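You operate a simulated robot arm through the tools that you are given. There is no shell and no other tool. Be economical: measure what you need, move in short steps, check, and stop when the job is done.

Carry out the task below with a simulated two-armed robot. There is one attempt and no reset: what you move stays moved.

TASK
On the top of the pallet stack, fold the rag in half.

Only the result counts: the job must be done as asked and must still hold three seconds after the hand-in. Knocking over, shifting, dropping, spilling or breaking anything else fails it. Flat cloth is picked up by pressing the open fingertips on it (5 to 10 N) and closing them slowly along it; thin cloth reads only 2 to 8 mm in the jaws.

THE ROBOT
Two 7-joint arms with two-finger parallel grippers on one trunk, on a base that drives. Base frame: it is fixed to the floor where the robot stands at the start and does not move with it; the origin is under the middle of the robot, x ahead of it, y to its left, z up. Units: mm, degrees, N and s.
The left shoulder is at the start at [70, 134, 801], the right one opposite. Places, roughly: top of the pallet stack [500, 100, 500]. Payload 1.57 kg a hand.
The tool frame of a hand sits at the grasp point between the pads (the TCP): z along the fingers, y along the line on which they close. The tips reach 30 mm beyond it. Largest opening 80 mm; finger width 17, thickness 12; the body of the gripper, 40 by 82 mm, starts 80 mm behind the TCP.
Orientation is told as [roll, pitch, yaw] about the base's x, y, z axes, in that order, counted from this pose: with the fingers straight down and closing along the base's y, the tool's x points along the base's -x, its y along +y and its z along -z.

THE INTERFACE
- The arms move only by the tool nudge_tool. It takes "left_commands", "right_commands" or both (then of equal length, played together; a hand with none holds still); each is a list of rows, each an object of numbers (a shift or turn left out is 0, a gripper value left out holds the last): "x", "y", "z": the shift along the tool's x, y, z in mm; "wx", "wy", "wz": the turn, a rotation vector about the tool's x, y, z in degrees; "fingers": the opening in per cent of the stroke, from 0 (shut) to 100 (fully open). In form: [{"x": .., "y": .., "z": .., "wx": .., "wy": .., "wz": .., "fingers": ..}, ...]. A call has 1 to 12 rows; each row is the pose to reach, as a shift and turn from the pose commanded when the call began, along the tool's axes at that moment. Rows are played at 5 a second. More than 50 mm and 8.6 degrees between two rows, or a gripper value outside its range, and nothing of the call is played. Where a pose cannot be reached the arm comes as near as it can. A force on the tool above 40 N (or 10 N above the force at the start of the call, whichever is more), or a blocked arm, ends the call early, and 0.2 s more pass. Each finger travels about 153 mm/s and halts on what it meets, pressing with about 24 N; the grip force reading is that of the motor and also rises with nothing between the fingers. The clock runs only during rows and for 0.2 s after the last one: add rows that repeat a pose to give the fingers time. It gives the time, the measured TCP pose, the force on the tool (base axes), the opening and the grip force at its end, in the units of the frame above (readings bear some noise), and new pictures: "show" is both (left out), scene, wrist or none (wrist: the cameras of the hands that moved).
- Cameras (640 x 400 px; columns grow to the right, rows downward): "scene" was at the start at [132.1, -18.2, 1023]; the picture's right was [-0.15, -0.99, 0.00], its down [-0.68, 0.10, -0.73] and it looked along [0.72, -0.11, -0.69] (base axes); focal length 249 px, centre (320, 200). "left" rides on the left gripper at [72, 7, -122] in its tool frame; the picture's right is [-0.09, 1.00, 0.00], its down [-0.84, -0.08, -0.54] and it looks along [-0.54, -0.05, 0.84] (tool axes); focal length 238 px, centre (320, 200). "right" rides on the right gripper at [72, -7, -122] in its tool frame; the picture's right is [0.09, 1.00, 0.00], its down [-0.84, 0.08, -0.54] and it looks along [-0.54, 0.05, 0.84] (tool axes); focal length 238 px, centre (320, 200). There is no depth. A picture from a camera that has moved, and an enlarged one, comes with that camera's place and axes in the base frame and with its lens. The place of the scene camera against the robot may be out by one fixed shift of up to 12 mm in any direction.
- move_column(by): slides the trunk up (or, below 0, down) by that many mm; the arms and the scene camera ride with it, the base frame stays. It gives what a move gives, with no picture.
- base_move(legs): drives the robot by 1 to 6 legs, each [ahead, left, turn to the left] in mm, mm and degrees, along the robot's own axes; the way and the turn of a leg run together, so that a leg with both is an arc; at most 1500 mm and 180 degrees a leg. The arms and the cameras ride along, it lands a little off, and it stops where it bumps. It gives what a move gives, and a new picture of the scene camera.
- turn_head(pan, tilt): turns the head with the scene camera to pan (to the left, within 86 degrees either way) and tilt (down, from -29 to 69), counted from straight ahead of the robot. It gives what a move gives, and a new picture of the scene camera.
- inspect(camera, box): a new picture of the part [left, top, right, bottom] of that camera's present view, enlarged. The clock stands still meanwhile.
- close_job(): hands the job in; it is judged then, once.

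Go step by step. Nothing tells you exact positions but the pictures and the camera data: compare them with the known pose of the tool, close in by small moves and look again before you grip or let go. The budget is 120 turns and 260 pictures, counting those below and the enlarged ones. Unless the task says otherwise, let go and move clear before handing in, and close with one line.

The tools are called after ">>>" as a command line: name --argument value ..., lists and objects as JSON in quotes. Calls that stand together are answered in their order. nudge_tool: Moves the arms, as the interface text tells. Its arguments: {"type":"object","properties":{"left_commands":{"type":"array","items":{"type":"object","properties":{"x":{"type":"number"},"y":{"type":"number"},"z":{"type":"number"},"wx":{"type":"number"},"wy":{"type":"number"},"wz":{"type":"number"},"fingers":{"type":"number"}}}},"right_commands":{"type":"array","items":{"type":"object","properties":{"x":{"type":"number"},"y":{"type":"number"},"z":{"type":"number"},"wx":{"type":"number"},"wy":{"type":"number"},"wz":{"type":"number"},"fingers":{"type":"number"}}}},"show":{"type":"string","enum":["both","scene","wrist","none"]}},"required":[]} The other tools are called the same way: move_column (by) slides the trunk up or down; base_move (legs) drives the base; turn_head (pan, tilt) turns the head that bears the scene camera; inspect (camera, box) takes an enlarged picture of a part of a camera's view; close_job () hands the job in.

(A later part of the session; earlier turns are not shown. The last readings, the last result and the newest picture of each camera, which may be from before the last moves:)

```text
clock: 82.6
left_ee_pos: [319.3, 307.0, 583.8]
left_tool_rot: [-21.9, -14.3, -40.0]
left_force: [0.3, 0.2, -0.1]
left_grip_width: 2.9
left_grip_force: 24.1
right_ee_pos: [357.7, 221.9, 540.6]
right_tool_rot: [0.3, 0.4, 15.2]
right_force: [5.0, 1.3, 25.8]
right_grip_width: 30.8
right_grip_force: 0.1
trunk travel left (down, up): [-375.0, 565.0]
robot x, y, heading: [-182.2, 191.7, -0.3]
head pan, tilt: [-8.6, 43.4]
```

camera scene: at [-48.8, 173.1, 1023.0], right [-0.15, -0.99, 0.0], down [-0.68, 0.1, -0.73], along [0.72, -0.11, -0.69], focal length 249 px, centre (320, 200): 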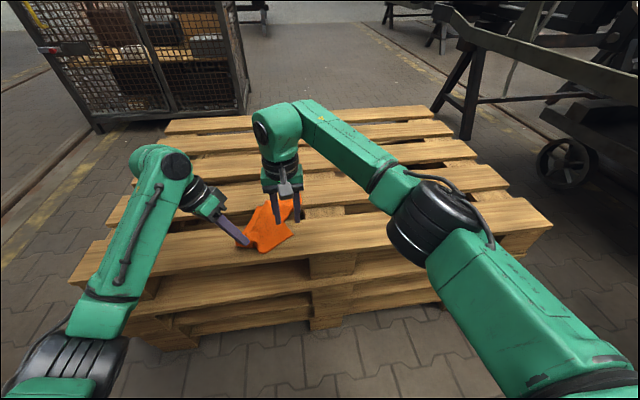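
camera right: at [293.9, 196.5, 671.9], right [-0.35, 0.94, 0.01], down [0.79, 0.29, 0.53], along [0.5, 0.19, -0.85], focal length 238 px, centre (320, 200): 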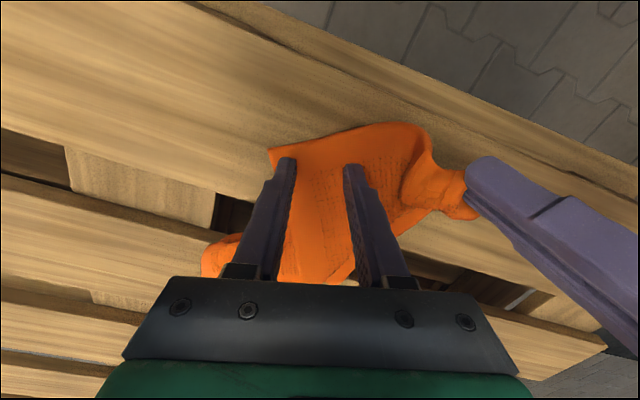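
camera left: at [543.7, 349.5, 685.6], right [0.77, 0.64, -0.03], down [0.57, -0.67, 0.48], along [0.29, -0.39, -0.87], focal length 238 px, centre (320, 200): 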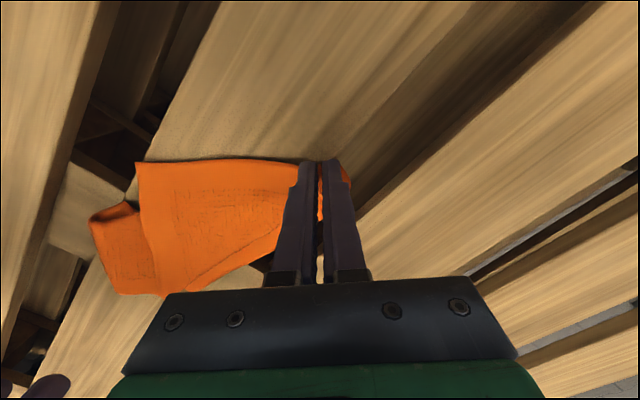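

>>> nudge_tool --right_commands '[{"z": -1.6, "fingers": 38}, {"z": -1.6, "fingers": 35}, {"z": -1.6, "fingers": 32}, {"z": -1.6, "fingers": 29}, {"z": -1.6, "fingers": 26}, {"z": -1.6, "fingers": 23}, {"z": -1.6, "fingers": 20}, {"z": -1.6, "fingers": 17}, {"z": -1.6, "fingers": 14}, {"z": -1.6, "fingers": 11}, {"z": -1.6, "fingers": 8}, {"z": -1.6, "fingers": 5}]' --show "none"

>>> nudge_tool --right_commands '[{"fingers": 3}, {"fingers": 0}, {"fingers": 0}, {"fingers": 0}]' --show "wrist"

```text
clock: 85.2
left_ee_pos: [320.2, 308.5, 583.2]
left_tool_rot: [-22.0, -14.3, -39.9]
left_force: [0.6, -0.3, -0.5]
left_grip_width: 2.9
left_grip_force: 23.9
right_ee_pos: [357.3, 221.1, 540.4]
right_tool_rot: [0.2, 0.4, 15.0]
right_force: [1.6, -1.1, 20.9]
right_grip_width: 7.9
right_grip_force: 24.0
trunk travel left (down, up): [-375.0, 565.0]
robot x, y, heading: [-180.5, 188.9, -0.3]
head pan, tilt: [-8.6, 43.4]
```

```text
clock: 86.2
left_ee_pos: [319.4, 307.8, 584.3]
left_tool_rot: [-22.0, -14.4, -39.8]
left_force: [-0.2, 0.3, -0.1]
left_grip_width: 2.9
left_grip_force: 24.4
right_ee_pos: [358.9, 222.1, 540.0]
right_tool_rot: [0.2, 0.4, 15.0]
right_force: [3.1, -2.4, 21.2]
right_grip_width: 7.7
right_grip_force: 24.1
trunk travel left (down, up): [-375.0, 565.0]
robot x, y, heading: [-181.7, 194.6, -0.1]
head pan, tilt: [-8.6, 43.4]
camera right: at [291.2, 195.9, 662.8], right [-0.35, 0.94, 0.01], down [0.79, 0.29, 0.54], along [0.5, 0.19, -0.84], focal length 238 px, centre (320, 200)
```

right: 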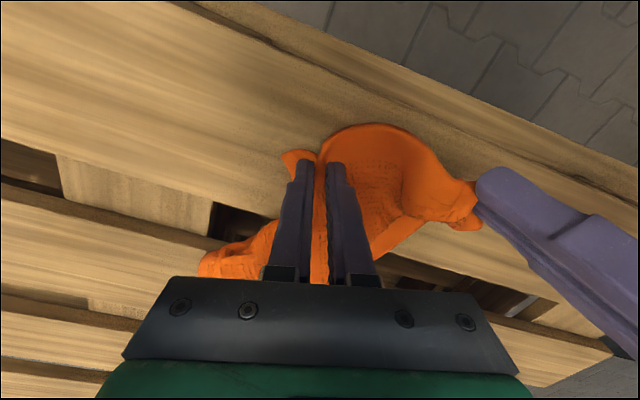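

The right hand grips the corner too (7.7 mm). I'll raise both hands high with the column and look at how the rag hangs.

>>> move_column --by 300

>>> nudge_tool --right_commands '[{"y": -10, "wz": 3}, {"y": -25, "wz": 6}, {"y": -40, "wz": 9}, {"y": -55, "wz": 12}, {"y": -70, "wz": 15}, {"y": -70, "wz": 15}]' --show "both"

>>> turn_head --pan 10 --tilt 43

```text
clock: 89.2
left_ee_pos: [321.0, 307.2, 880.5]
left_tool_rot: [-22.1, -14.0, -39.7]
left_force: [-0.1, 0.8, 0.4]
left_grip_width: 2.7
left_grip_force: 24.4
right_ee_pos: [359.6, 222.1, 838.4]
right_tool_rot: [0.2, 0.6, 14.9]
right_force: [0.2, 0.6, -0.3]
right_grip_width: 3.7
right_grip_force: 23.6
trunk travel left (down, up): [-675.0, 265.0]
robot x, y, heading: [-180.6, 192.3, -0.3]
head pan, tilt: [-8.6, 43.4]
```

```text
clock: 90.6
left_ee_pos: [320.8, 308.9, 881.5]
left_tool_rot: [-21.9, -14.1, -39.8]
left_force: [0.2, -0.6, 0.0]
left_grip_width: 0.0
left_grip_force: 21.4
right_ee_pos: [377.1, 153.2, 838.6]
right_tool_rot: [-0.1, 0.5, -0.1]
right_force: [0.3, -0.9, -0.8]
right_grip_width: 3.3
right_grip_force: 23.7
trunk travel left (down, up): [-675.0, 265.0]
robot x, y, heading: [-182.0, 191.4, -0.1]
head pan, tilt: [-8.6, 43.4]
camera scene: at [-48.8, 173.6, 1323.0], right [-0.15, -0.99, 0.0], down [-0.68, 0.1, -0.73], along [0.72, -0.11, -0.69], focal length 249 px, centre (320, 200)
camera right: at [306.5, 146.4, 961.0], right [-0.09, 1.0, 0.0], down [0.84, 0.08, 0.53], along [0.53, 0.05, -0.85], focal length 238 px, centre (320, 200)
```

scene: 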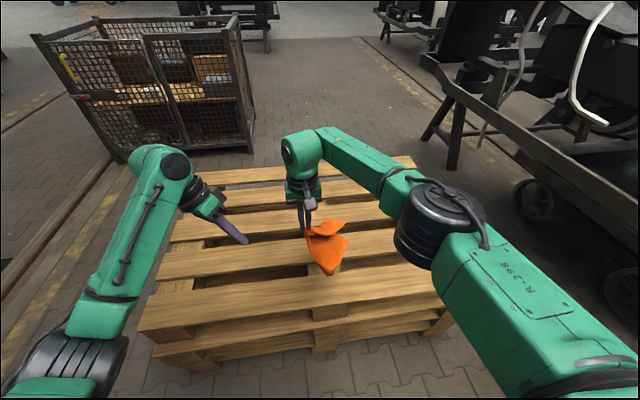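
right: 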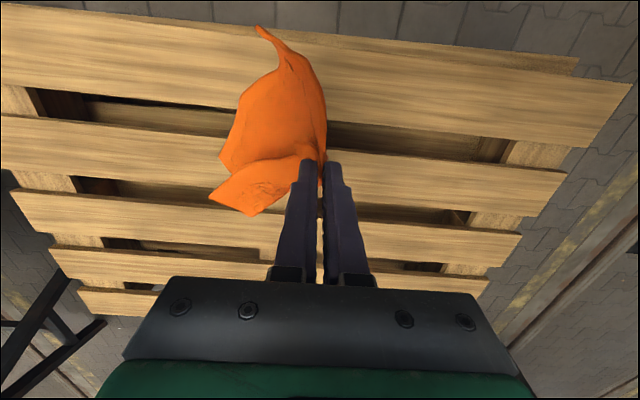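

```text
clock: 91.4
left_ee_pos: [321.3, 309.1, 881.9]
left_tool_rot: [-22.0, -14.1, -39.8]
left_force: [0.1, -0.5, -1.0]
left_grip_width: 0.0
left_grip_force: 21.9
right_ee_pos: [377.5, 153.8, 838.8]
right_tool_rot: [0.1, 0.7, 0.1]
right_force: [0.8, -0.5, -0.5]
right_grip_width: 3.4
right_grip_force: 23.7
trunk travel left (down, up): [-675.0, 265.0]
robot x, y, heading: [-181.4, 191.1, -0.4]
head pan, tilt: [10.0, 43.0]
camera scene: at [-48.5, 199.5, 1323.6], right [0.17, -0.99, 0.0], down [-0.67, -0.12, -0.73], along [0.72, 0.12, -0.68], focal length 249 px, centre (320, 200)
```

scene: 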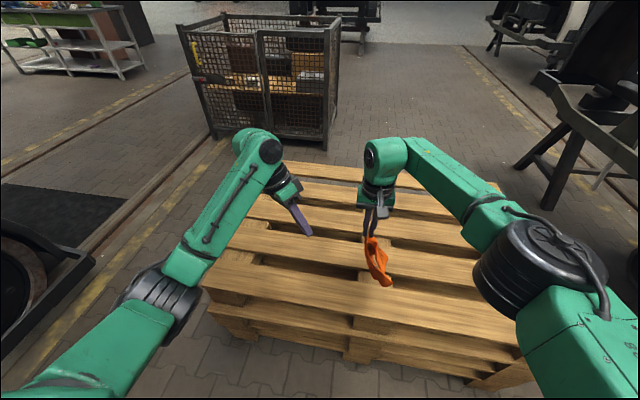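

The left hand lost its corner, and the right holds the near-left corner with the rag hanging free. A loose corner seems to stick out and might be caught in the air by the left hand, so I'll look closely.

>>> inspect --camera "right" --box '[170, 0, 390, 230]'

>>> inspect --camera "scene" --box '[320, 180, 440, 300]'

>>> inspect --camera "left" --box '[0, 0, 640, 400]'

```text
1.74 times, centred on (280, 115) of right
camera zoom: at [306.4, 146.8, 961.4], right [-0.09, 1.0, 0.0], down [0.84, 0.08, 0.53], along [0.53, 0.05, -0.85], focal length 414 px, centre (390, 348)
```

zoom: 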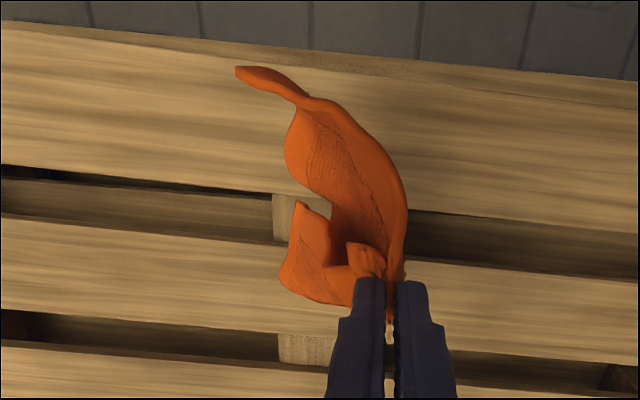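

```text
3.33 times, centred on (380, 240) of scene
camera zoom: at [-48.5, 199.5, 1323.6], right [0.17, -0.99, 0.0], down [-0.67, -0.12, -0.73], along [0.72, 0.12, -0.68], focal length 831 px, centre (120, 67)
```

zoom: 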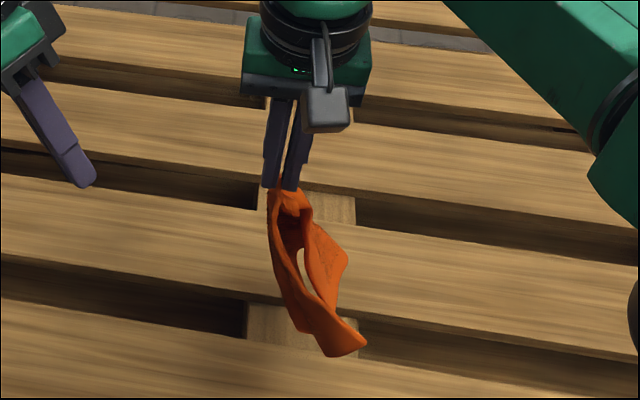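

```text
1.00 times, centred on (320, 200) of left
camera zoom: at [279.8, 409.1, 971.5], right [0.73, 0.59, -0.34], down [0.61, -0.34, 0.72], along [0.31, -0.73, -0.61], focal length 238 px, centre (320, 200)
```

zoom: 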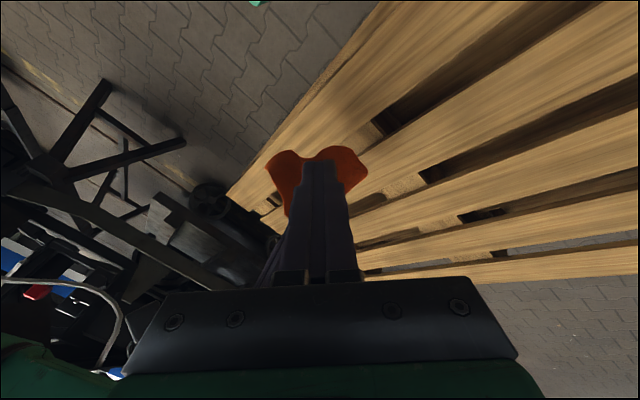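

Catching it in the air looks unreliable. I'll lay the rag down on the middle of the pallet by lowering in stages while dragging it to the right along the boards, then open it out there.

>>> move_column --by -60

>>> base_move --legs '[[90, 0, 0], [0, -100, 0]]'

>>> move_column --by -90

>>> base_move --legs '[[0, -100, 0]]'

>>> move_column --by -80

>>> nudge_tool --right_commands '[{"y": -15, "z": 5}, {"y": -30, "z": 10}, {"y": -45, "z": 15}, {"y": -60, "z": 20}, {"y": -75, "z": 25}, {"y": -90, "z": 30}]' --show "both"

```text
clock: 92.4
left_ee_pos: [321.9, 308.2, 822.1]
left_tool_rot: [-22.1, -14.2, -39.7]
left_force: [0.0, 0.6, -0.9]
left_grip_width: 0.1
left_grip_force: 21.8
right_ee_pos: [377.6, 153.9, 778.6]
right_tool_rot: [0.1, 0.6, 0.0]
right_force: [1.0, -0.6, -0.8]
right_grip_width: 3.4
right_grip_force: 24.0
trunk travel left (down, up): [-615.0, 325.0]
robot x, y, heading: [-180.8, 194.0, -0.4]
head pan, tilt: [10.0, 43.0]
```

```text
clock: 94.2
left_ee_pos: [412.6, 207.1, 821.2]
left_tool_rot: [-22.0, -14.2, -40.0]
left_force: [-0.5, 0.0, 0.0]
left_grip_width: 0.3
left_grip_force: 21.5
right_ee_pos: [465.6, 53.1, 778.7]
right_tool_rot: [0.1, 0.6, -0.1]
right_force: [-0.4, -0.7, -0.6]
right_grip_width: 3.5
right_grip_force: 23.5
trunk travel left (down, up): [-615.0, 325.0]
robot x, y, heading: [-92.7, 91.6, -0.2]
head pan, tilt: [10.0, 43.0]
camera scene: at [40.9, 99.6, 1263.6], right [0.17, -0.99, 0.0], down [-0.67, -0.11, -0.73], along [0.72, 0.12, -0.68], focal length 249 px, centre (320, 200)
```

scene: 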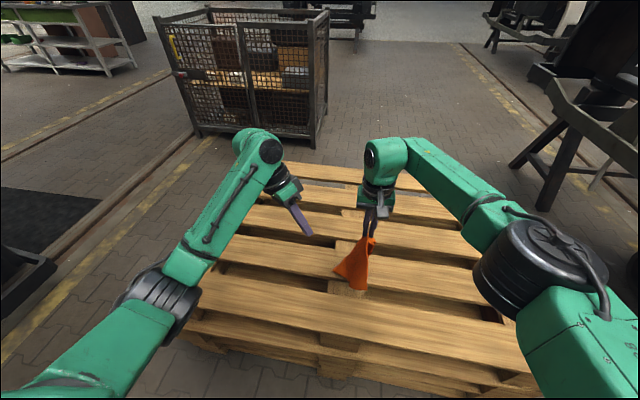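

```text
clock: 95.5
left_ee_pos: [411.3, 207.7, 731.6]
left_tool_rot: [-22.0, -14.2, -39.9]
left_force: [0.5, -0.1, -1.2]
left_grip_width: 0.0
left_grip_force: 20.9
right_ee_pos: [466.7, 52.2, 689.3]
right_tool_rot: [0.1, 0.6, 0.0]
right_force: [-0.4, -0.1, 0.1]
right_grip_width: 3.4
right_grip_force: 23.6
trunk travel left (down, up): [-525.0, 415.0]
robot x, y, heading: [-90.0, 91.4, -0.3]
head pan, tilt: [10.0, 43.0]
```

```text
clock: 96.6
left_ee_pos: [410.8, 106.5, 731.1]
left_tool_rot: [-22.0, -14.0, -40.0]
left_force: [0.1, 0.5, 0.1]
left_grip_width: 0.0
left_grip_force: 20.9
right_ee_pos: [465.1, -47.8, 689.2]
right_tool_rot: [0.2, 0.7, 0.0]
right_force: [-0.2, -0.8, -1.0]
right_grip_width: 3.5
right_grip_force: 24.4
trunk travel left (down, up): [-525.0, 415.0]
robot x, y, heading: [-91.7, -8.4, -0.3]
head pan, tilt: [10.0, 43.0]
camera scene: at [40.3, -1.1, 1173.6], right [0.17, -0.99, 0.0], down [-0.67, -0.11, -0.73], along [0.72, 0.12, -0.68], focal length 249 px, centre (320, 200)
```

scene: 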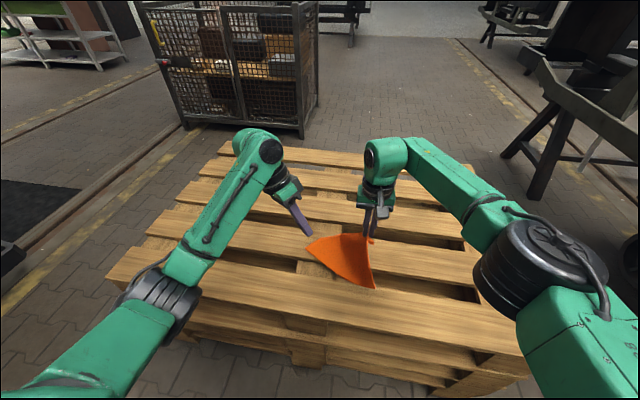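

```text
clock: 97.8
left_ee_pos: [410.7, 106.5, 651.1]
left_tool_rot: [-22.0, -14.1, -40.1]
left_force: [-0.3, 0.6, -0.2]
left_grip_width: 0.0
left_grip_force: 21.4
right_ee_pos: [465.6, -48.9, 609.4]
right_tool_rot: [0.0, 0.6, -0.1]
right_force: [0.7, 0.5, 0.1]
right_grip_width: 3.5
right_grip_force: 24.3
trunk travel left (down, up): [-445.0, 495.0]
robot x, y, heading: [-90.5, -7.6, -0.5]
head pan, tilt: [10.0, 43.0]
```

```text
clock: 99.2
left_ee_pos: [410.3, 106.6, 652.0]
left_tool_rot: [-22.0, -14.2, -39.9]
left_force: [0.2, -0.2, -0.3]
left_grip_width: 0.1
left_grip_force: 21.7
right_ee_pos: [465.2, -136.3, 579.6]
right_tool_rot: [0.2, 0.7, -0.1]
right_force: [-0.1, -0.1, -0.2]
right_grip_width: 3.6
right_grip_force: 23.9
trunk travel left (down, up): [-445.0, 495.0]
robot x, y, heading: [-90.5, -7.5, -0.4]
head pan, tilt: [10.0, 43.0]
camera scene: at [40.3, -0.6, 1093.6], right [0.17, -0.99, 0.0], down [-0.67, -0.11, -0.73], along [0.72, 0.12, -0.68], focal length 249 px, centre (320, 200)
camera right: at [395.0, -143.9, 701.9], right [-0.09, 1.0, 0.0], down [0.84, 0.07, 0.53], along [0.53, 0.05, -0.85], focal length 238 px, centre (320, 200)
```

scene: 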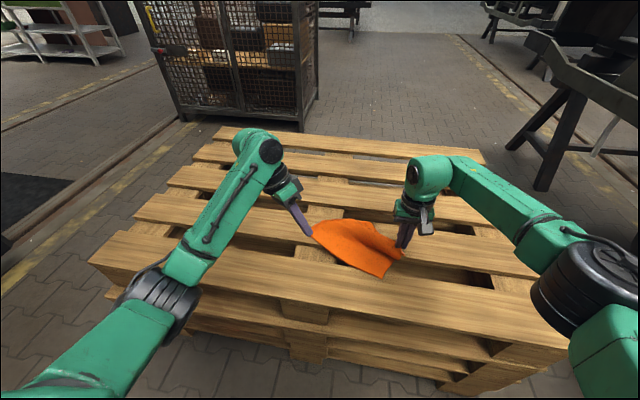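
right: 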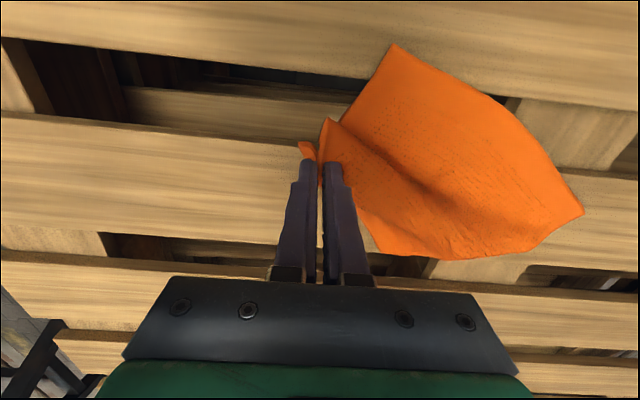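

The rag has spread out almost flat. I'll lower the held corner to the board, release it gently, lift away, and look.

>>> nudge_tool --right_commands '[{"y": -8, "z": 10}, {"y": -12, "z": 20}, {"y": -12, "z": 33}, {"y": -12, "z": 33, "fingers": 15}, {"y": -12, "z": 33, "fingers": 30}, {"y": -12, "z": 33, "fingers": 40}, {"y": -12, "z": 10, "fingers": 40}, {"y": -12, "z": -30, "fingers": 40}, {"y": -12, "z": -70, "fingers": 40}, {"y": -40, "z": -110, "fingers": 40}, {"y": -80, "z": -120, "fingers": 40}]' --left_commands '[{"z": 0}, {"z": 0}, {"z": 0}, {"z": 0}, {"z": 0}, {"z": 0}, {"z": -15}, {"z": -30}, {"z": -50}, {"z": -70}, {"z": -90}]' --show "both"

>>> inspect --camera "scene" --box '[280, 190, 440, 300]'

```text
clock: 101.6
left_ee_pos: [415.6, 146.2, 733.1]
left_tool_rot: [-22.0, -14.2, -40.2]
left_force: [-0.2, -0.7, 0.1]
left_grip_width: 0.0
left_grip_force: 21.5
right_ee_pos: [464.6, -216.7, 698.9]
right_tool_rot: [0.2, 0.8, -0.1]
right_force: [-0.5, 0.3, 0.8]
right_grip_width: 32.1
right_grip_force: 0.0
trunk travel left (down, up): [-445.0, 495.0]
robot x, y, heading: [-92.5, -9.6, -0.3]
head pan, tilt: [10.0, 43.0]
camera scene: at [40.0, -1.0, 1093.6], right [0.17, -0.99, 0.0], down [-0.67, -0.11, -0.73], along [0.72, 0.12, -0.68], focal length 249 px, centre (320, 200)
camera right: at [394.8, -223.7, 822.0], right [-0.09, 1.0, 0.0], down [0.84, 0.07, 0.53], along [0.53, 0.05, -0.85], focal length 238 px, centre (320, 200)
camera left: at [374.5, 247.5, 822.4], right [0.73, 0.59, -0.34], down [0.61, -0.34, 0.72], along [0.31, -0.73, -0.61], focal length 238 px, centre (320, 200)
```

scene: 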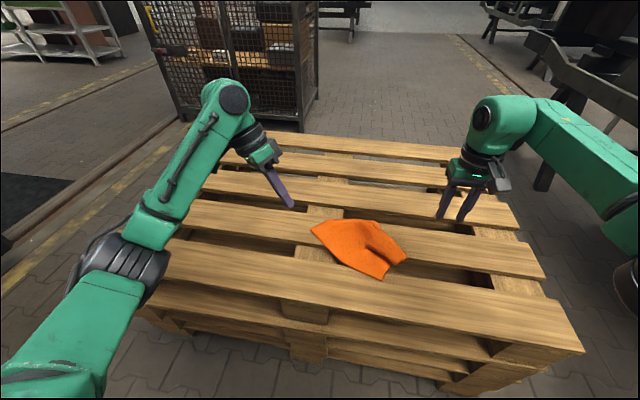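
right: 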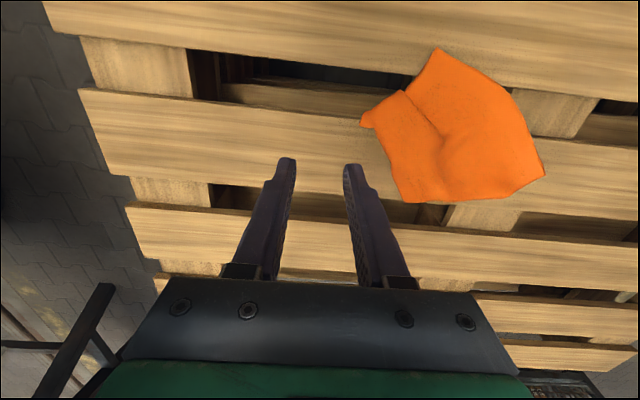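
left: 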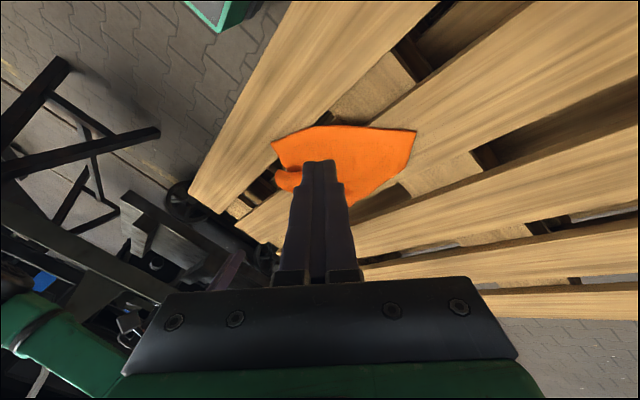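

```text
3.64 times, centred on (360, 245) of scene
camera zoom: at [40.0, -1.0, 1093.6], right [0.17, -0.99, 0.0], down [-0.67, -0.11, -0.73], along [0.72, 0.12, -0.68], focal length 906 px, centre (174, 36)
```

zoom: 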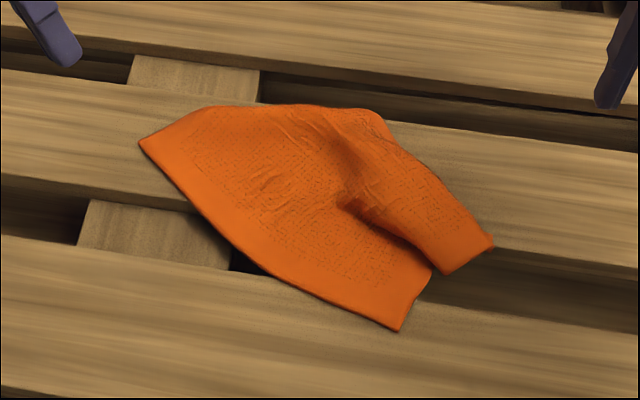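

The rag now lies mostly open: corners A≈(381,−94), B≈(518,116) and the released corner at (471,−160), with a pleat near that corner and the fourth corner tucked. I'll reposition the base, grip near the released corner with the right hand and anchor with the left, then pull the pleat out.

>>> base_move --legs '[[60, 0, 0]]'

>>> move_column --by -70

>>> nudge_tool --left_commands '[{"wx": -4, "wy": 4}, {"wx": -8, "wy": 8}, {"wx": -12, "wy": 11}, {"wx": -16, "wy": 15}, {"wx": -20, "wy": 19}, {"wx": -20, "wy": 19}, {"wx": -20, "wy": 19}, {"wx": -20, "wy": 19}, {"wx": -20, "wy": 19}]' --right_commands '[{"x": 5, "y": 12, "wz": 6}, {"x": 10, "y": 25, "wz": 13}, {"x": 15, "y": 40, "wz": 20}, {"x": 20, "y": 55, "wz": 27}, {"x": 25, "y": 70, "wz": 34}, {"x": 25, "y": 85, "wz": 41}, {"x": 25, "y": 97, "wz": 48}, {"x": 25, "y": 97, "z": 35, "wz": 51}, {"x": 25, "y": 97, "z": 70, "wz": 51}]' --show "both"

```text
clock: 102.6
left_ee_pos: [476.3, 146.7, 730.8]
left_tool_rot: [-22.1, -14.1, -40.1]
left_force: [0.7, 0.2, -0.7]
left_grip_width: 0.0
left_grip_force: 21.7
right_ee_pos: [526.5, -217.3, 699.0]
right_tool_rot: [0.0, 0.7, -0.2]
right_force: [0.6, -0.4, -0.3]
right_grip_width: 32.0
right_grip_force: 0.1
trunk travel left (down, up): [-445.0, 495.0]
robot x, y, heading: [-32.4, -6.9, -0.3]
head pan, tilt: [10.0, 43.0]
camera scene: at [101.1, -0.8, 1093.4], right [0.17, -0.99, 0.0], down [-0.67, -0.11, -0.73], along [0.72, 0.12, -0.68], focal length 249 px, centre (320, 200)
```

scene: 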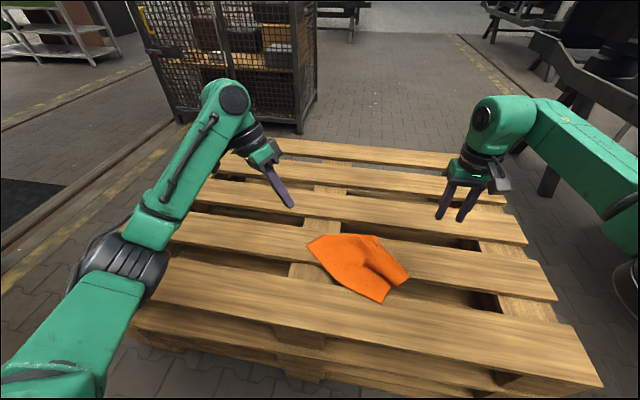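

```text
clock: 103.7
left_ee_pos: [476.1, 145.3, 663.4]
left_tool_rot: [-22.1, -14.1, -40.2]
left_force: [-0.7, -0.1, 0.2]
left_grip_width: 0.0
left_grip_force: 21.4
right_ee_pos: [525.5, -217.0, 629.5]
right_tool_rot: [0.2, 0.6, -0.2]
right_force: [-0.4, 0.4, 0.2]
right_grip_width: 32.1
right_grip_force: 0.0
trunk travel left (down, up): [-375.0, 565.0]
robot x, y, heading: [-29.6, -5.5, -0.3]
head pan, tilt: [10.0, 43.0]
```

```text
clock: 105.7
left_ee_pos: [475.0, 145.6, 661.6]
left_tool_rot: [-1.6, 4.4, -43.9]
left_force: [0.3, 0.1, 0.2]
left_grip_width: 0.0
left_grip_force: 20.9
right_ee_pos: [500.6, -120.5, 558.7]
right_tool_rot: [-0.4, 0.5, -51.2]
right_force: [-0.9, -0.8, 1.0]
right_grip_width: 32.2
right_grip_force: 0.0
trunk travel left (down, up): [-375.0, 565.0]
robot x, y, heading: [-34.3, -7.7, -0.4]
head pan, tilt: [10.0, 43.0]
camera scene: at [100.2, -0.9, 1023.6], right [0.17, -0.99, 0.0], down [-0.67, -0.11, -0.73], along [0.72, 0.12, -0.68], focal length 249 px, centre (320, 200)
camera right: at [452.2, -68.0, 681.4], right [0.72, 0.69, -0.01], down [0.59, -0.61, 0.53], along [0.37, -0.39, -0.85], focal length 238 px, centre (320, 200)
camera left: at [437.3, 195.1, 789.4], right [0.76, 0.65, -0.03], down [0.59, -0.65, 0.48], along [0.29, -0.38, -0.88], focal length 238 px, centre (320, 200)
```

scene: 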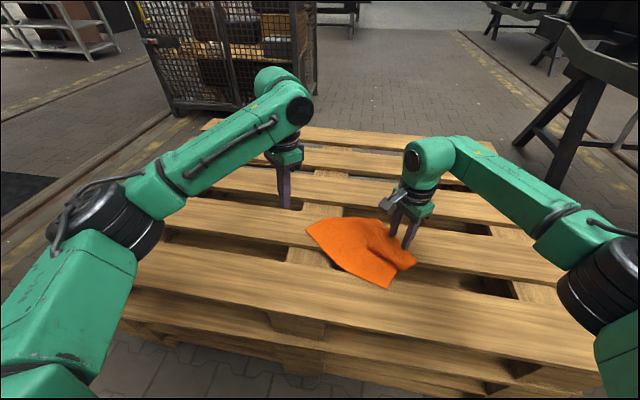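
right: 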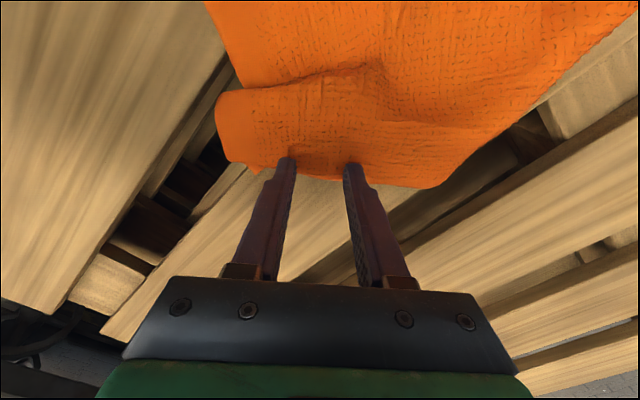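
left: 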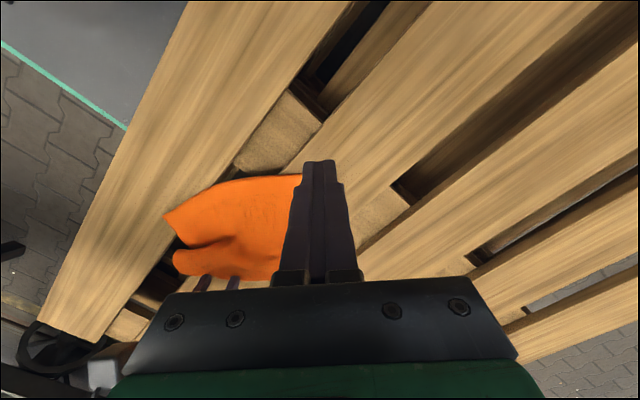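

The right fingers sit on the flap near its edge. I'll press and close.

>>> nudge_tool --right_commands '[{"z": 8}, {"z": 14}, {"z": 18}, {"z": 20}, {"z": 20, "fingers": 38}, {"z": 20, "fingers": 34}, {"z": 20, "fingers": 31}, {"z": 20, "fingers": 28}, {"z": 20, "fingers": 25}, {"z": 20, "fingers": 22}, {"z": 20, "fingers": 19}, {"z": 20, "fingers": 16}]' --show "none"

>>> nudge_tool --right_commands '[{"fingers": 13}, {"fingers": 10}, {"fingers": 7}, {"fingers": 4}, {"fingers": 2}, {"fingers": 0}, {"fingers": 0}, {"fingers": 0}]' --left_commands '[{"x": -8, "y": -7}, {"x": -16, "y": -14}, {"x": -24, "y": -21}, {"x": -32, "y": -28}, {"x": -40, "y": -35}, {"x": -45, "y": -42, "z": 30}, {"x": -45, "y": -42, "z": 60}, {"x": -45, "y": -42, "z": 90}]' --show "both"

```text
clock: 108.3
left_ee_pos: [473.9, 146.6, 662.9]
left_tool_rot: [-1.4, 4.1, -43.9]
left_force: [0.5, -0.2, -0.7]
left_grip_width: 0.0
left_grip_force: 21.4
right_ee_pos: [499.1, -119.8, 541.5]
right_tool_rot: [-0.3, 0.4, -51.2]
right_force: [0.3, 0.5, 25.8]
right_grip_width: 8.7
right_grip_force: 0.1
trunk travel left (down, up): [-375.0, 565.0]
robot x, y, heading: [-31.9, -11.3, -0.3]
head pan, tilt: [10.0, 43.0]
```

```text
clock: 110.1
left_ee_pos: [471.4, 87.4, 571.8]
left_tool_rot: [-1.5, 4.2, -43.9]
left_force: [0.5, 0.4, 0.1]
left_grip_width: 0.0
left_grip_force: 21.3
right_ee_pos: [498.6, -118.5, 541.6]
right_tool_rot: [-0.3, 0.3, -51.2]
right_force: [1.2, 2.7, 24.2]
right_grip_width: 3.8
right_grip_force: 23.6
trunk travel left (down, up): [-375.0, 565.0]
robot x, y, heading: [-38.1, -7.3, -0.3]
head pan, tilt: [10.0, 43.0]
camera scene: at [96.5, 0.3, 1024.2], right [0.17, -0.99, 0.0], down [-0.67, -0.11, -0.73], along [0.72, 0.12, -0.68], focal length 249 px, centre (320, 200)
camera right: at [449.2, -67.5, 664.2], right [0.72, 0.7, 0.0], down [0.59, -0.6, 0.54], along [0.37, -0.39, -0.84], focal length 238 px, centre (320, 200)
camera left: at [431.8, 137.6, 699.1], right [0.76, 0.65, -0.03], down [0.58, -0.65, 0.48], along [0.3, -0.38, -0.88], focal length 238 px, centre (320, 200)
```

scene: 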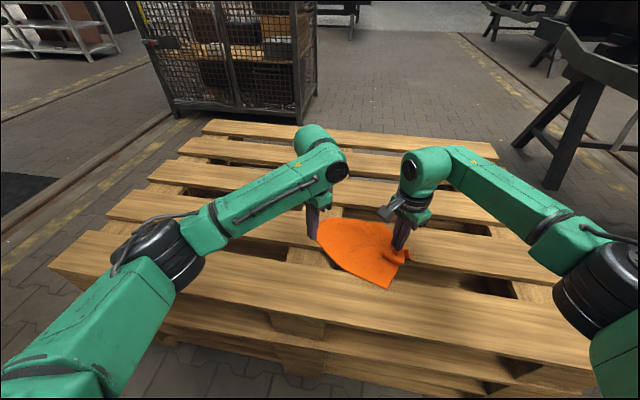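
right: 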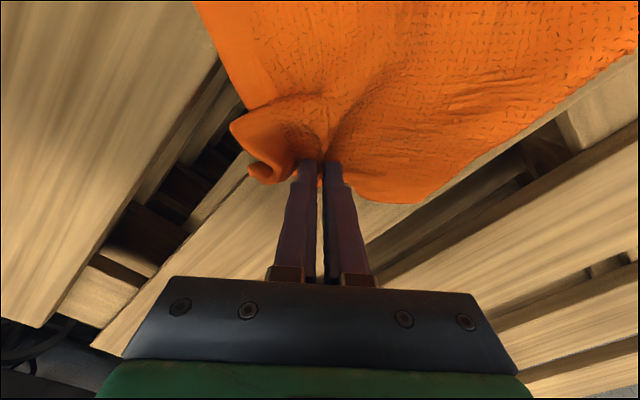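
left: 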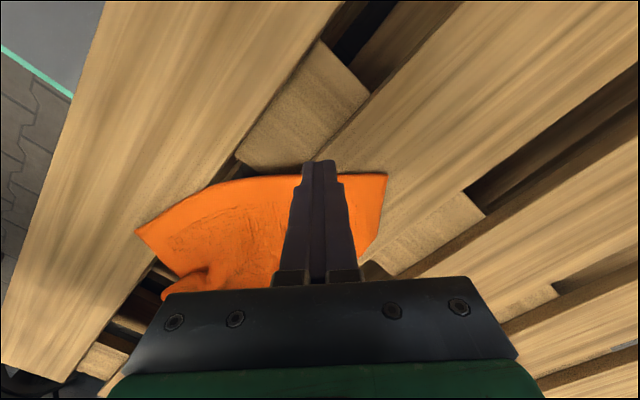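

>>> nudge_tool --left_commands '[{"x": -16, "y": -3}, {"x": -32, "y": -6}, {"x": -32, "y": -6, "z": 15}, {"x": -32, "y": -6, "z": 28}, {"x": -32, "y": -6, "z": 33}, {"x": -32, "y": -6, "z": 33}, {"x": -32, "y": -6, "z": 33}, {"x": -32, "y": -6, "z": 33}, {"x": -32, "y": -6, "z": 33}, {"x": -32, "y": -6, "z": 33}, {"x": -32, "y": -6, "z": 33}]' --right_commands '[{"z": 0}, {"z": -6}, {"z": -14}, {"z": -14}, {"z": -14}, {"x": -14, "y": 4, "z": -14}, {"x": -28, "y": 8, "z": -14}, {"x": -42, "y": 12, "z": -14}, {"x": -56, "y": 17, "z": -14}, {"x": -70, "y": 22, "z": -14}, {"x": -74, "y": 23, "z": -12}]' --show "both"

```text
clock: 112.0
left_ee_pos: [490.1, 61.1, 541.5]
left_tool_rot: [-1.0, 3.6, -44.0]
left_force: [-2.0, 0.1, 17.8]
left_grip_width: 0.0
left_grip_force: 21.2
right_ee_pos: [537.2, -146.5, 555.5]
right_tool_rot: [-0.3, 0.5, -51.1]
right_force: [-0.6, 1.1, -0.8]
right_grip_width: 3.6
right_grip_force: 24.4
trunk travel left (down, up): [-375.0, 565.0]
robot x, y, heading: [-30.3, -9.8, -0.8]
head pan, tilt: [10.0, 43.0]
stopped in row 9 (left hand): the force on the tool passed its limit (the readings are from after the stop); the commanded pose is now the measured one
camera scene: at [97.5, -1.0, 1023.6], right [0.17, -0.99, 0.0], down [-0.67, -0.11, -0.73], along [0.72, 0.12, -0.68], focal length 249 px, centre (320, 200)
camera right: at [487.8, -95.3, 677.4], right [0.72, 0.7, 0.0], down [0.59, -0.6, 0.53], along [0.37, -0.39, -0.85], focal length 238 px, centre (320, 200)
camera left: at [449.9, 111.7, 666.6], right [0.76, 0.65, -0.02], down [0.58, -0.65, 0.49], along [0.3, -0.38, -0.87], focal length 238 px, centre (320, 200)
```

scene: 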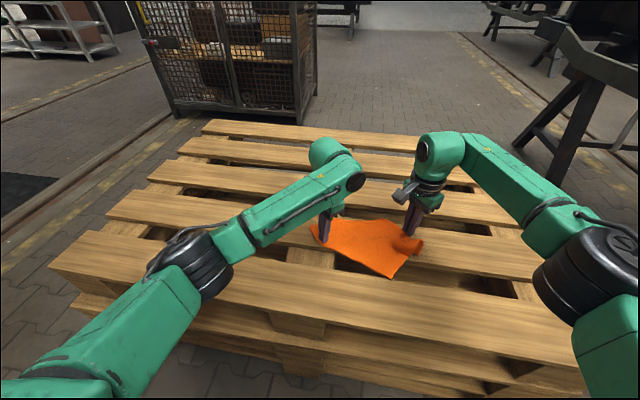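
right: 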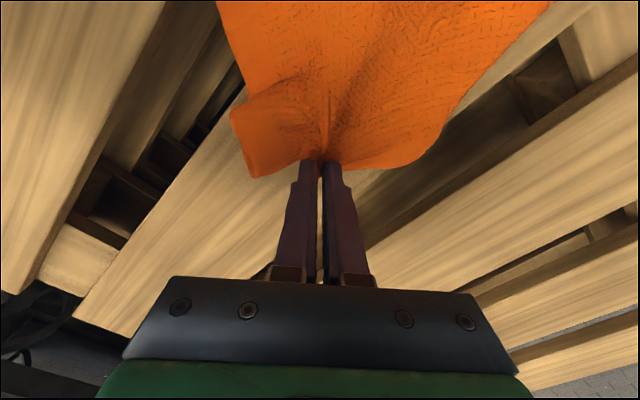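
left: 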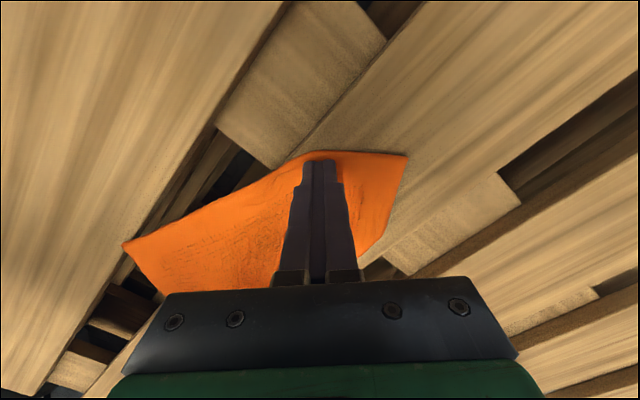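

The pleat is opening nicely. I'll pull a bit further, then set the corner down and release both hands to look.

>>> nudge_tool --left_commands '[{"z": -1}, {"z": -1}, {"z": -1}, {"z": -1}, {"z": -1}, {"z": -1}, {"z": -1}, {"z": -10}, {"z": -40}, {"z": -75}, {"x": 25, "y": 25, "z": -90}, {"x": 50, "y": 50, "z": -90}]' --right_commands '[{"x": -8, "y": 3}, {"x": -16, "y": 5}, {"x": -24, "y": 8, "z": 6}, {"x": -24, "y": 8, "z": 13}, {"x": -24, "y": 8, "z": 13, "fingers": 20}, {"x": -24, "y": 8, "z": 13, "fingers": 40}, {"x": -24, "y": 8, "z": 5, "fingers": 40}, {"x": -24, "y": 8, "z": -30}, {"x": -24, "y": 8, "z": -65}, {"x": -40, "y": -5, "z": -100}, {"x": -60, "y": -25, "z": -110}, {"x": -80, "y": -45, "z": -110}]' --show "both"

>>> inspect --camera "scene" --box '[290, 190, 450, 300]'

```text
clock: 114.5
left_ee_pos: [494.0, 130.6, 629.4]
left_tool_rot: [-1.3, 3.9, -43.9]
left_force: [-0.1, 2.1, -0.5]
left_grip_width: 0.0
left_grip_force: 21.3
right_ee_pos: [556.9, -238.1, 663.9]
right_tool_rot: [-0.4, 0.5, -51.1]
right_force: [-0.2, 0.2, -0.3]
right_grip_width: 31.9
right_grip_force: 0.0
trunk travel left (down, up): [-375.0, 565.0]
robot x, y, heading: [-30.8, -7.9, -0.3]
head pan, tilt: [10.0, 43.0]
camera scene: at [99.9, -0.8, 1023.6], right [0.17, -0.99, 0.0], down [-0.67, -0.11, -0.73], along [0.72, 0.12, -0.68], focal length 249 px, centre (320, 200)
camera right: at [507.7, -186.6, 786.4], right [0.72, 0.7, -0.01], down [0.59, -0.6, 0.53], along [0.37, -0.39, -0.85], focal length 238 px, centre (320, 200)
camera left: at [454.4, 180.3, 757.2], right [0.76, 0.65, -0.03], down [0.58, -0.65, 0.48], along [0.3, -0.38, -0.87], focal length 238 px, centre (320, 200)
```

scene: 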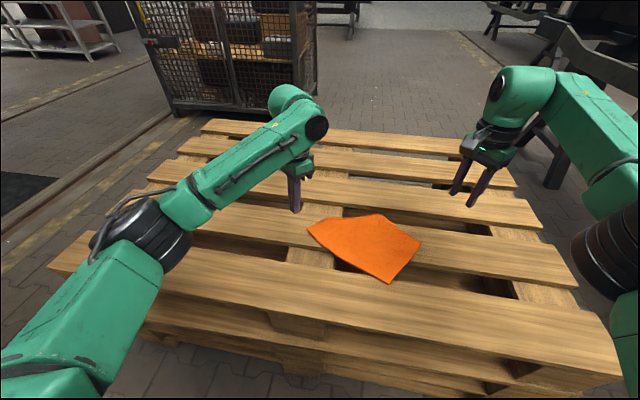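
right: 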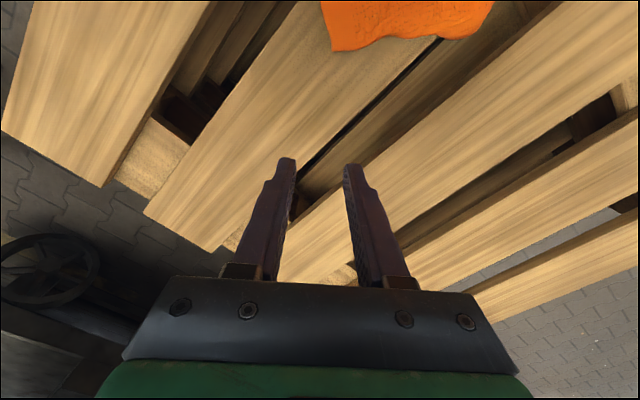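
left: 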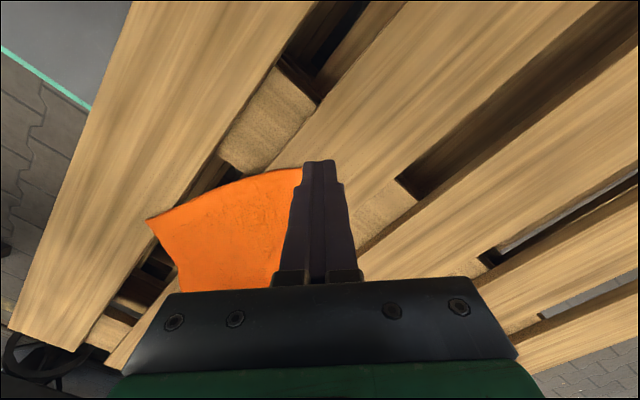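

```text
3.64 times, centred on (370, 245) of scene
camera zoom: at [99.9, -0.8, 1023.6], right [0.17, -0.99, 0.0], down [-0.67, -0.11, -0.73], along [0.72, 0.12, -0.68], focal length 906 px, centre (138, 36)
```

zoom: 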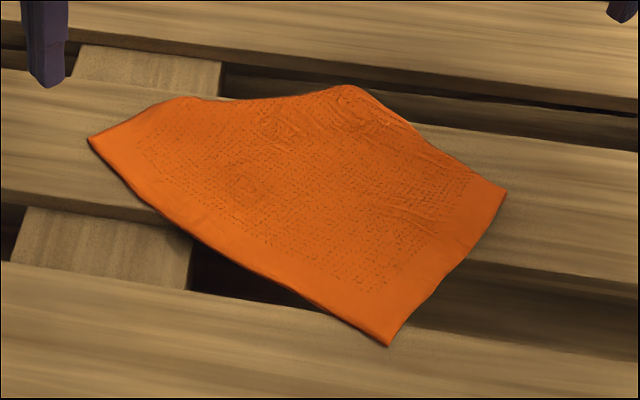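

The pleat is out: A, B and the released corner are flat. The fourth corner still seems tucked at the far side over the board gap, around (600,−20), so I'll bring the right camera over it.

>>> nudge_tool --right_commands '[{"x": 20, "y": 7, "z": -4, "wz": -7}, {"x": 40, "y": 14, "z": -9, "wz": -14}, {"x": 60, "y": 21, "z": -13, "wz": -21}, {"x": 80, "y": 28, "z": -18, "wz": -28}, {"x": 100, "y": 35, "z": -22, "wz": -35}, {"x": 120, "y": 42, "z": -27, "wz": -42}, {"x": 140, "y": 49, "z": -31, "wz": -49}, {"x": 155, "y": 55, "z": -36, "wz": -51}]' --left_commands '[{"x": 8, "y": 0}, {"x": 16}, {"x": 24}, {"x": 32}, {"x": 40}, {"x": 48}, {"x": 56}, {"x": 64}]' --show "wrist"

>>> inspect --camera "right" --box '[200, 60, 520, 260]'

```text
clock: 116.3
left_ee_pos: [450.5, 175.8, 633.4]
left_tool_rot: [-1.4, 4.0, -43.9]
left_force: [-0.5, -0.2, -0.6]
left_grip_width: 0.0
left_grip_force: 21.6
right_ee_pos: [499.9, -82.6, 700.9]
right_tool_rot: [0.2, 0.6, -0.1]
right_force: [0.3, 0.4, 0.2]
right_grip_width: 32.0
right_grip_force: 0.1
trunk travel left (down, up): [-375.0, 565.0]
robot x, y, heading: [-33.0, -6.0, -0.4]
head pan, tilt: [10.0, 43.0]
camera right: at [430.3, -89.1, 823.8], right [-0.09, 1.0, 0.0], down [0.84, 0.08, 0.53], along [0.53, 0.05, -0.85], focal length 238 px, centre (320, 200)
camera left: at [409.5, 225.2, 759.9], right [0.76, 0.66, -0.03], down [0.58, -0.65, 0.48], along [0.3, -0.38, -0.87], focal length 238 px, centre (320, 200)
```

right: 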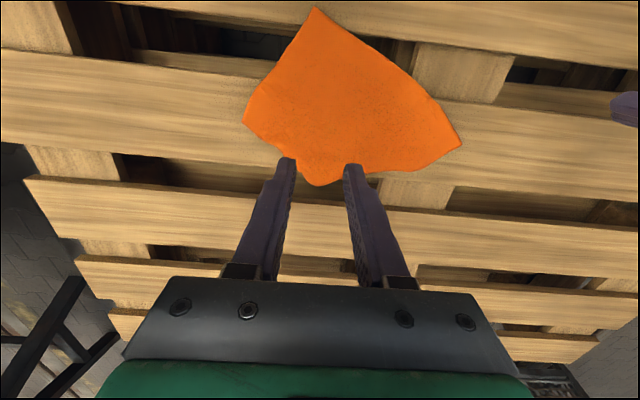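
left: 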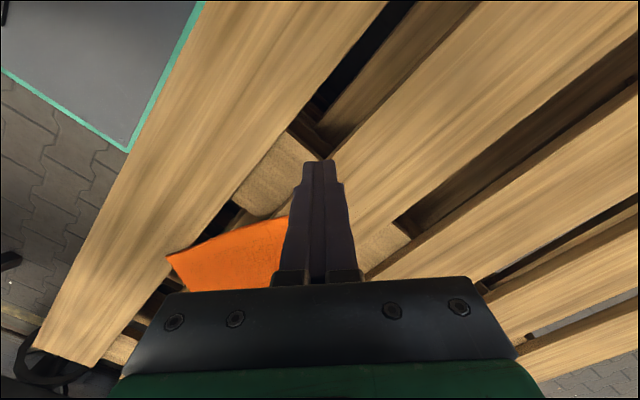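

```text
2.00 times, centred on (360, 160) of right
camera zoom: at [430.3, -89.1, 823.8], right [-0.09, 1.0, 0.0], down [0.84, 0.08, 0.53], along [0.53, 0.05, -0.85], focal length 477 px, centre (240, 280)
```

zoom: 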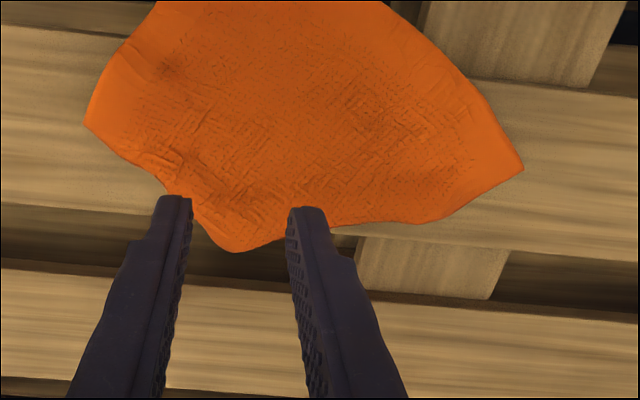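

Three corners are placed, and the fourth is tucked under at the far side. If I grip A and B (the near long edge) and lift, the rag will hang open and I can fold it while laying it down. For good support under both grips the rag must first come back about 20 mm, so I'll press both hands on it and drive back.

>>> nudge_tool --left_commands '[{"x": -26, "y": -9}, {"x": -52, "y": -18}, {"x": -78, "y": -27}, {"x": -105, "y": -37}, {"x": -105, "y": -37, "z": 40}, {"x": -105, "y": -37, "z": 75}, {"x": -105, "y": -37, "z": 88}, {"x": -105, "y": -37, "z": 93}, {"x": -105, "y": -37, "z": 94}]' --right_commands '[{"y": -8, "z": 20}, {"y": -15, "z": 45}, {"y": -15, "z": 75}, {"y": -15, "z": 105}, {"y": -15, "z": 130}, {"y": -15, "z": 148}, {"y": -15, "z": 156}, {"y": -15, "z": 161}, {"y": -15, "z": 162}]' --show "none"

>>> base_move --legs '[[-22, 0, 0]]'

>>> nudge_tool --left_commands '[{"z": -20}, {"z": -60}, {"x": 35, "y": 14, "z": -80, "fingers": 40}, {"x": 70, "y": 28, "z": -80, "fingers": 40}]' --right_commands '[{"z": -40}, {"z": -80}, {"z": -120}, {"z": -160, "fingers": 40}]' --show "both"

```text
clock: 118.3
left_ee_pos: [492.6, 77.1, 540.3]
left_tool_rot: [-0.7, 3.4, -43.9]
left_force: [11.0, 3.1, 37.8]
left_grip_width: 0.1
left_grip_force: 20.9
right_ee_pos: [497.8, -98.1, 540.8]
right_tool_rot: [0.2, 0.2, -0.1]
right_force: [1.9, 0.2, 4.0]
right_grip_width: 32.2
right_grip_force: 0.2
trunk travel left (down, up): [-375.0, 565.0]
robot x, y, heading: [-32.3, -10.6, -0.5]
head pan, tilt: [10.0, 43.0]
```

```text
clock: 119.2
left_ee_pos: [468.0, 77.1, 539.9]
left_tool_rot: [-0.9, 3.7, -44.0]
left_force: [-8.1, -0.3, 46.1]
left_grip_width: 0.0
left_grip_force: 21.0
right_ee_pos: [472.8, -98.3, 541.8]
right_tool_rot: [0.2, 0.3, -0.2]
right_force: [-1.0, -0.4, 2.0]
right_grip_width: 31.9
right_grip_force: 0.0
trunk travel left (down, up): [-375.0, 565.0]
robot x, y, heading: [-54.3, -8.4, -0.2]
head pan, tilt: [10.0, 43.0]
camera scene: at [69.9, -1.7, 1024.8], right [0.17, -0.99, 0.0], down [-0.67, -0.11, -0.74], along [0.73, 0.12, -0.68], focal length 249 px, centre (320, 200)
```

scene: 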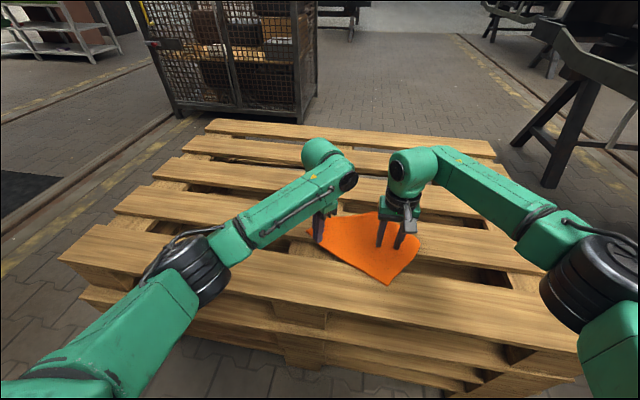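

```text
clock: 120.2
left_ee_pos: [444.8, 142.0, 619.5]
left_tool_rot: [-1.3, 3.8, -44.0]
left_force: [-0.1, -0.3, -0.5]
left_grip_width: 31.9
left_grip_force: 0.1
right_ee_pos: [478.8, -96.8, 697.1]
right_tool_rot: [0.1, 0.7, 0.0]
right_force: [0.9, 0.3, -0.3]
right_grip_width: 32.3
right_grip_force: 0.0
trunk travel left (down, up): [-375.0, 565.0]
robot x, y, heading: [-53.6, -6.9, -0.4]
head pan, tilt: [10.0, 43.0]
camera scene: at [76.6, 0.1, 1023.6], right [0.17, -0.99, 0.0], down [-0.67, -0.11, -0.73], along [0.72, 0.12, -0.68], focal length 249 px, centre (320, 200)
camera right: at [407.2, -103.5, 819.7], right [-0.09, 1.0, 0.0], down [0.84, 0.07, 0.53], along [0.53, 0.05, -0.85], focal length 238 px, centre (320, 200)
camera left: at [405.4, 192.6, 745.8], right [0.76, 0.65, -0.03], down [0.58, -0.65, 0.49], along [0.3, -0.38, -0.87], focal length 238 px, centre (320, 200)
```

scene: 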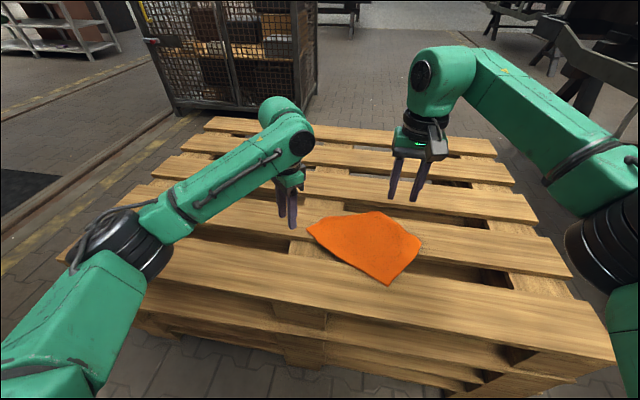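
right: 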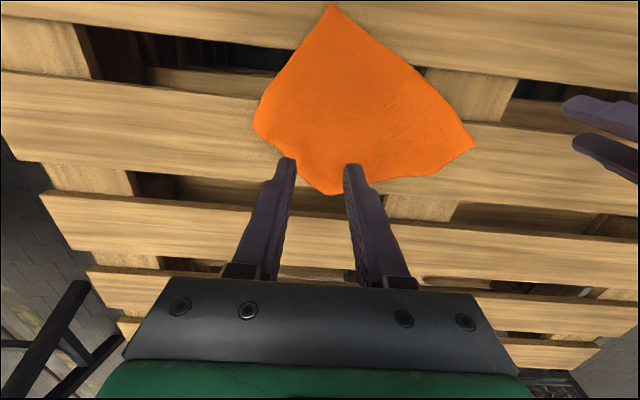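
left: 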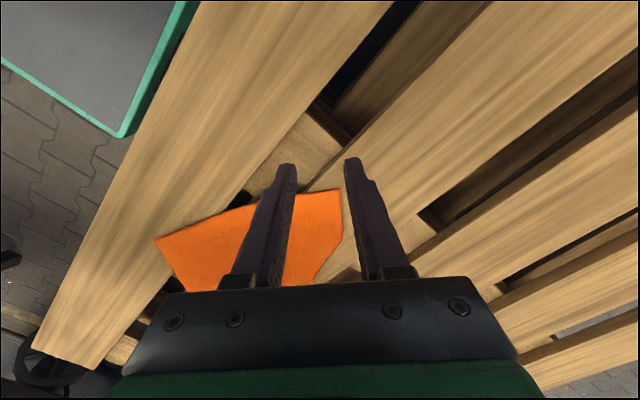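

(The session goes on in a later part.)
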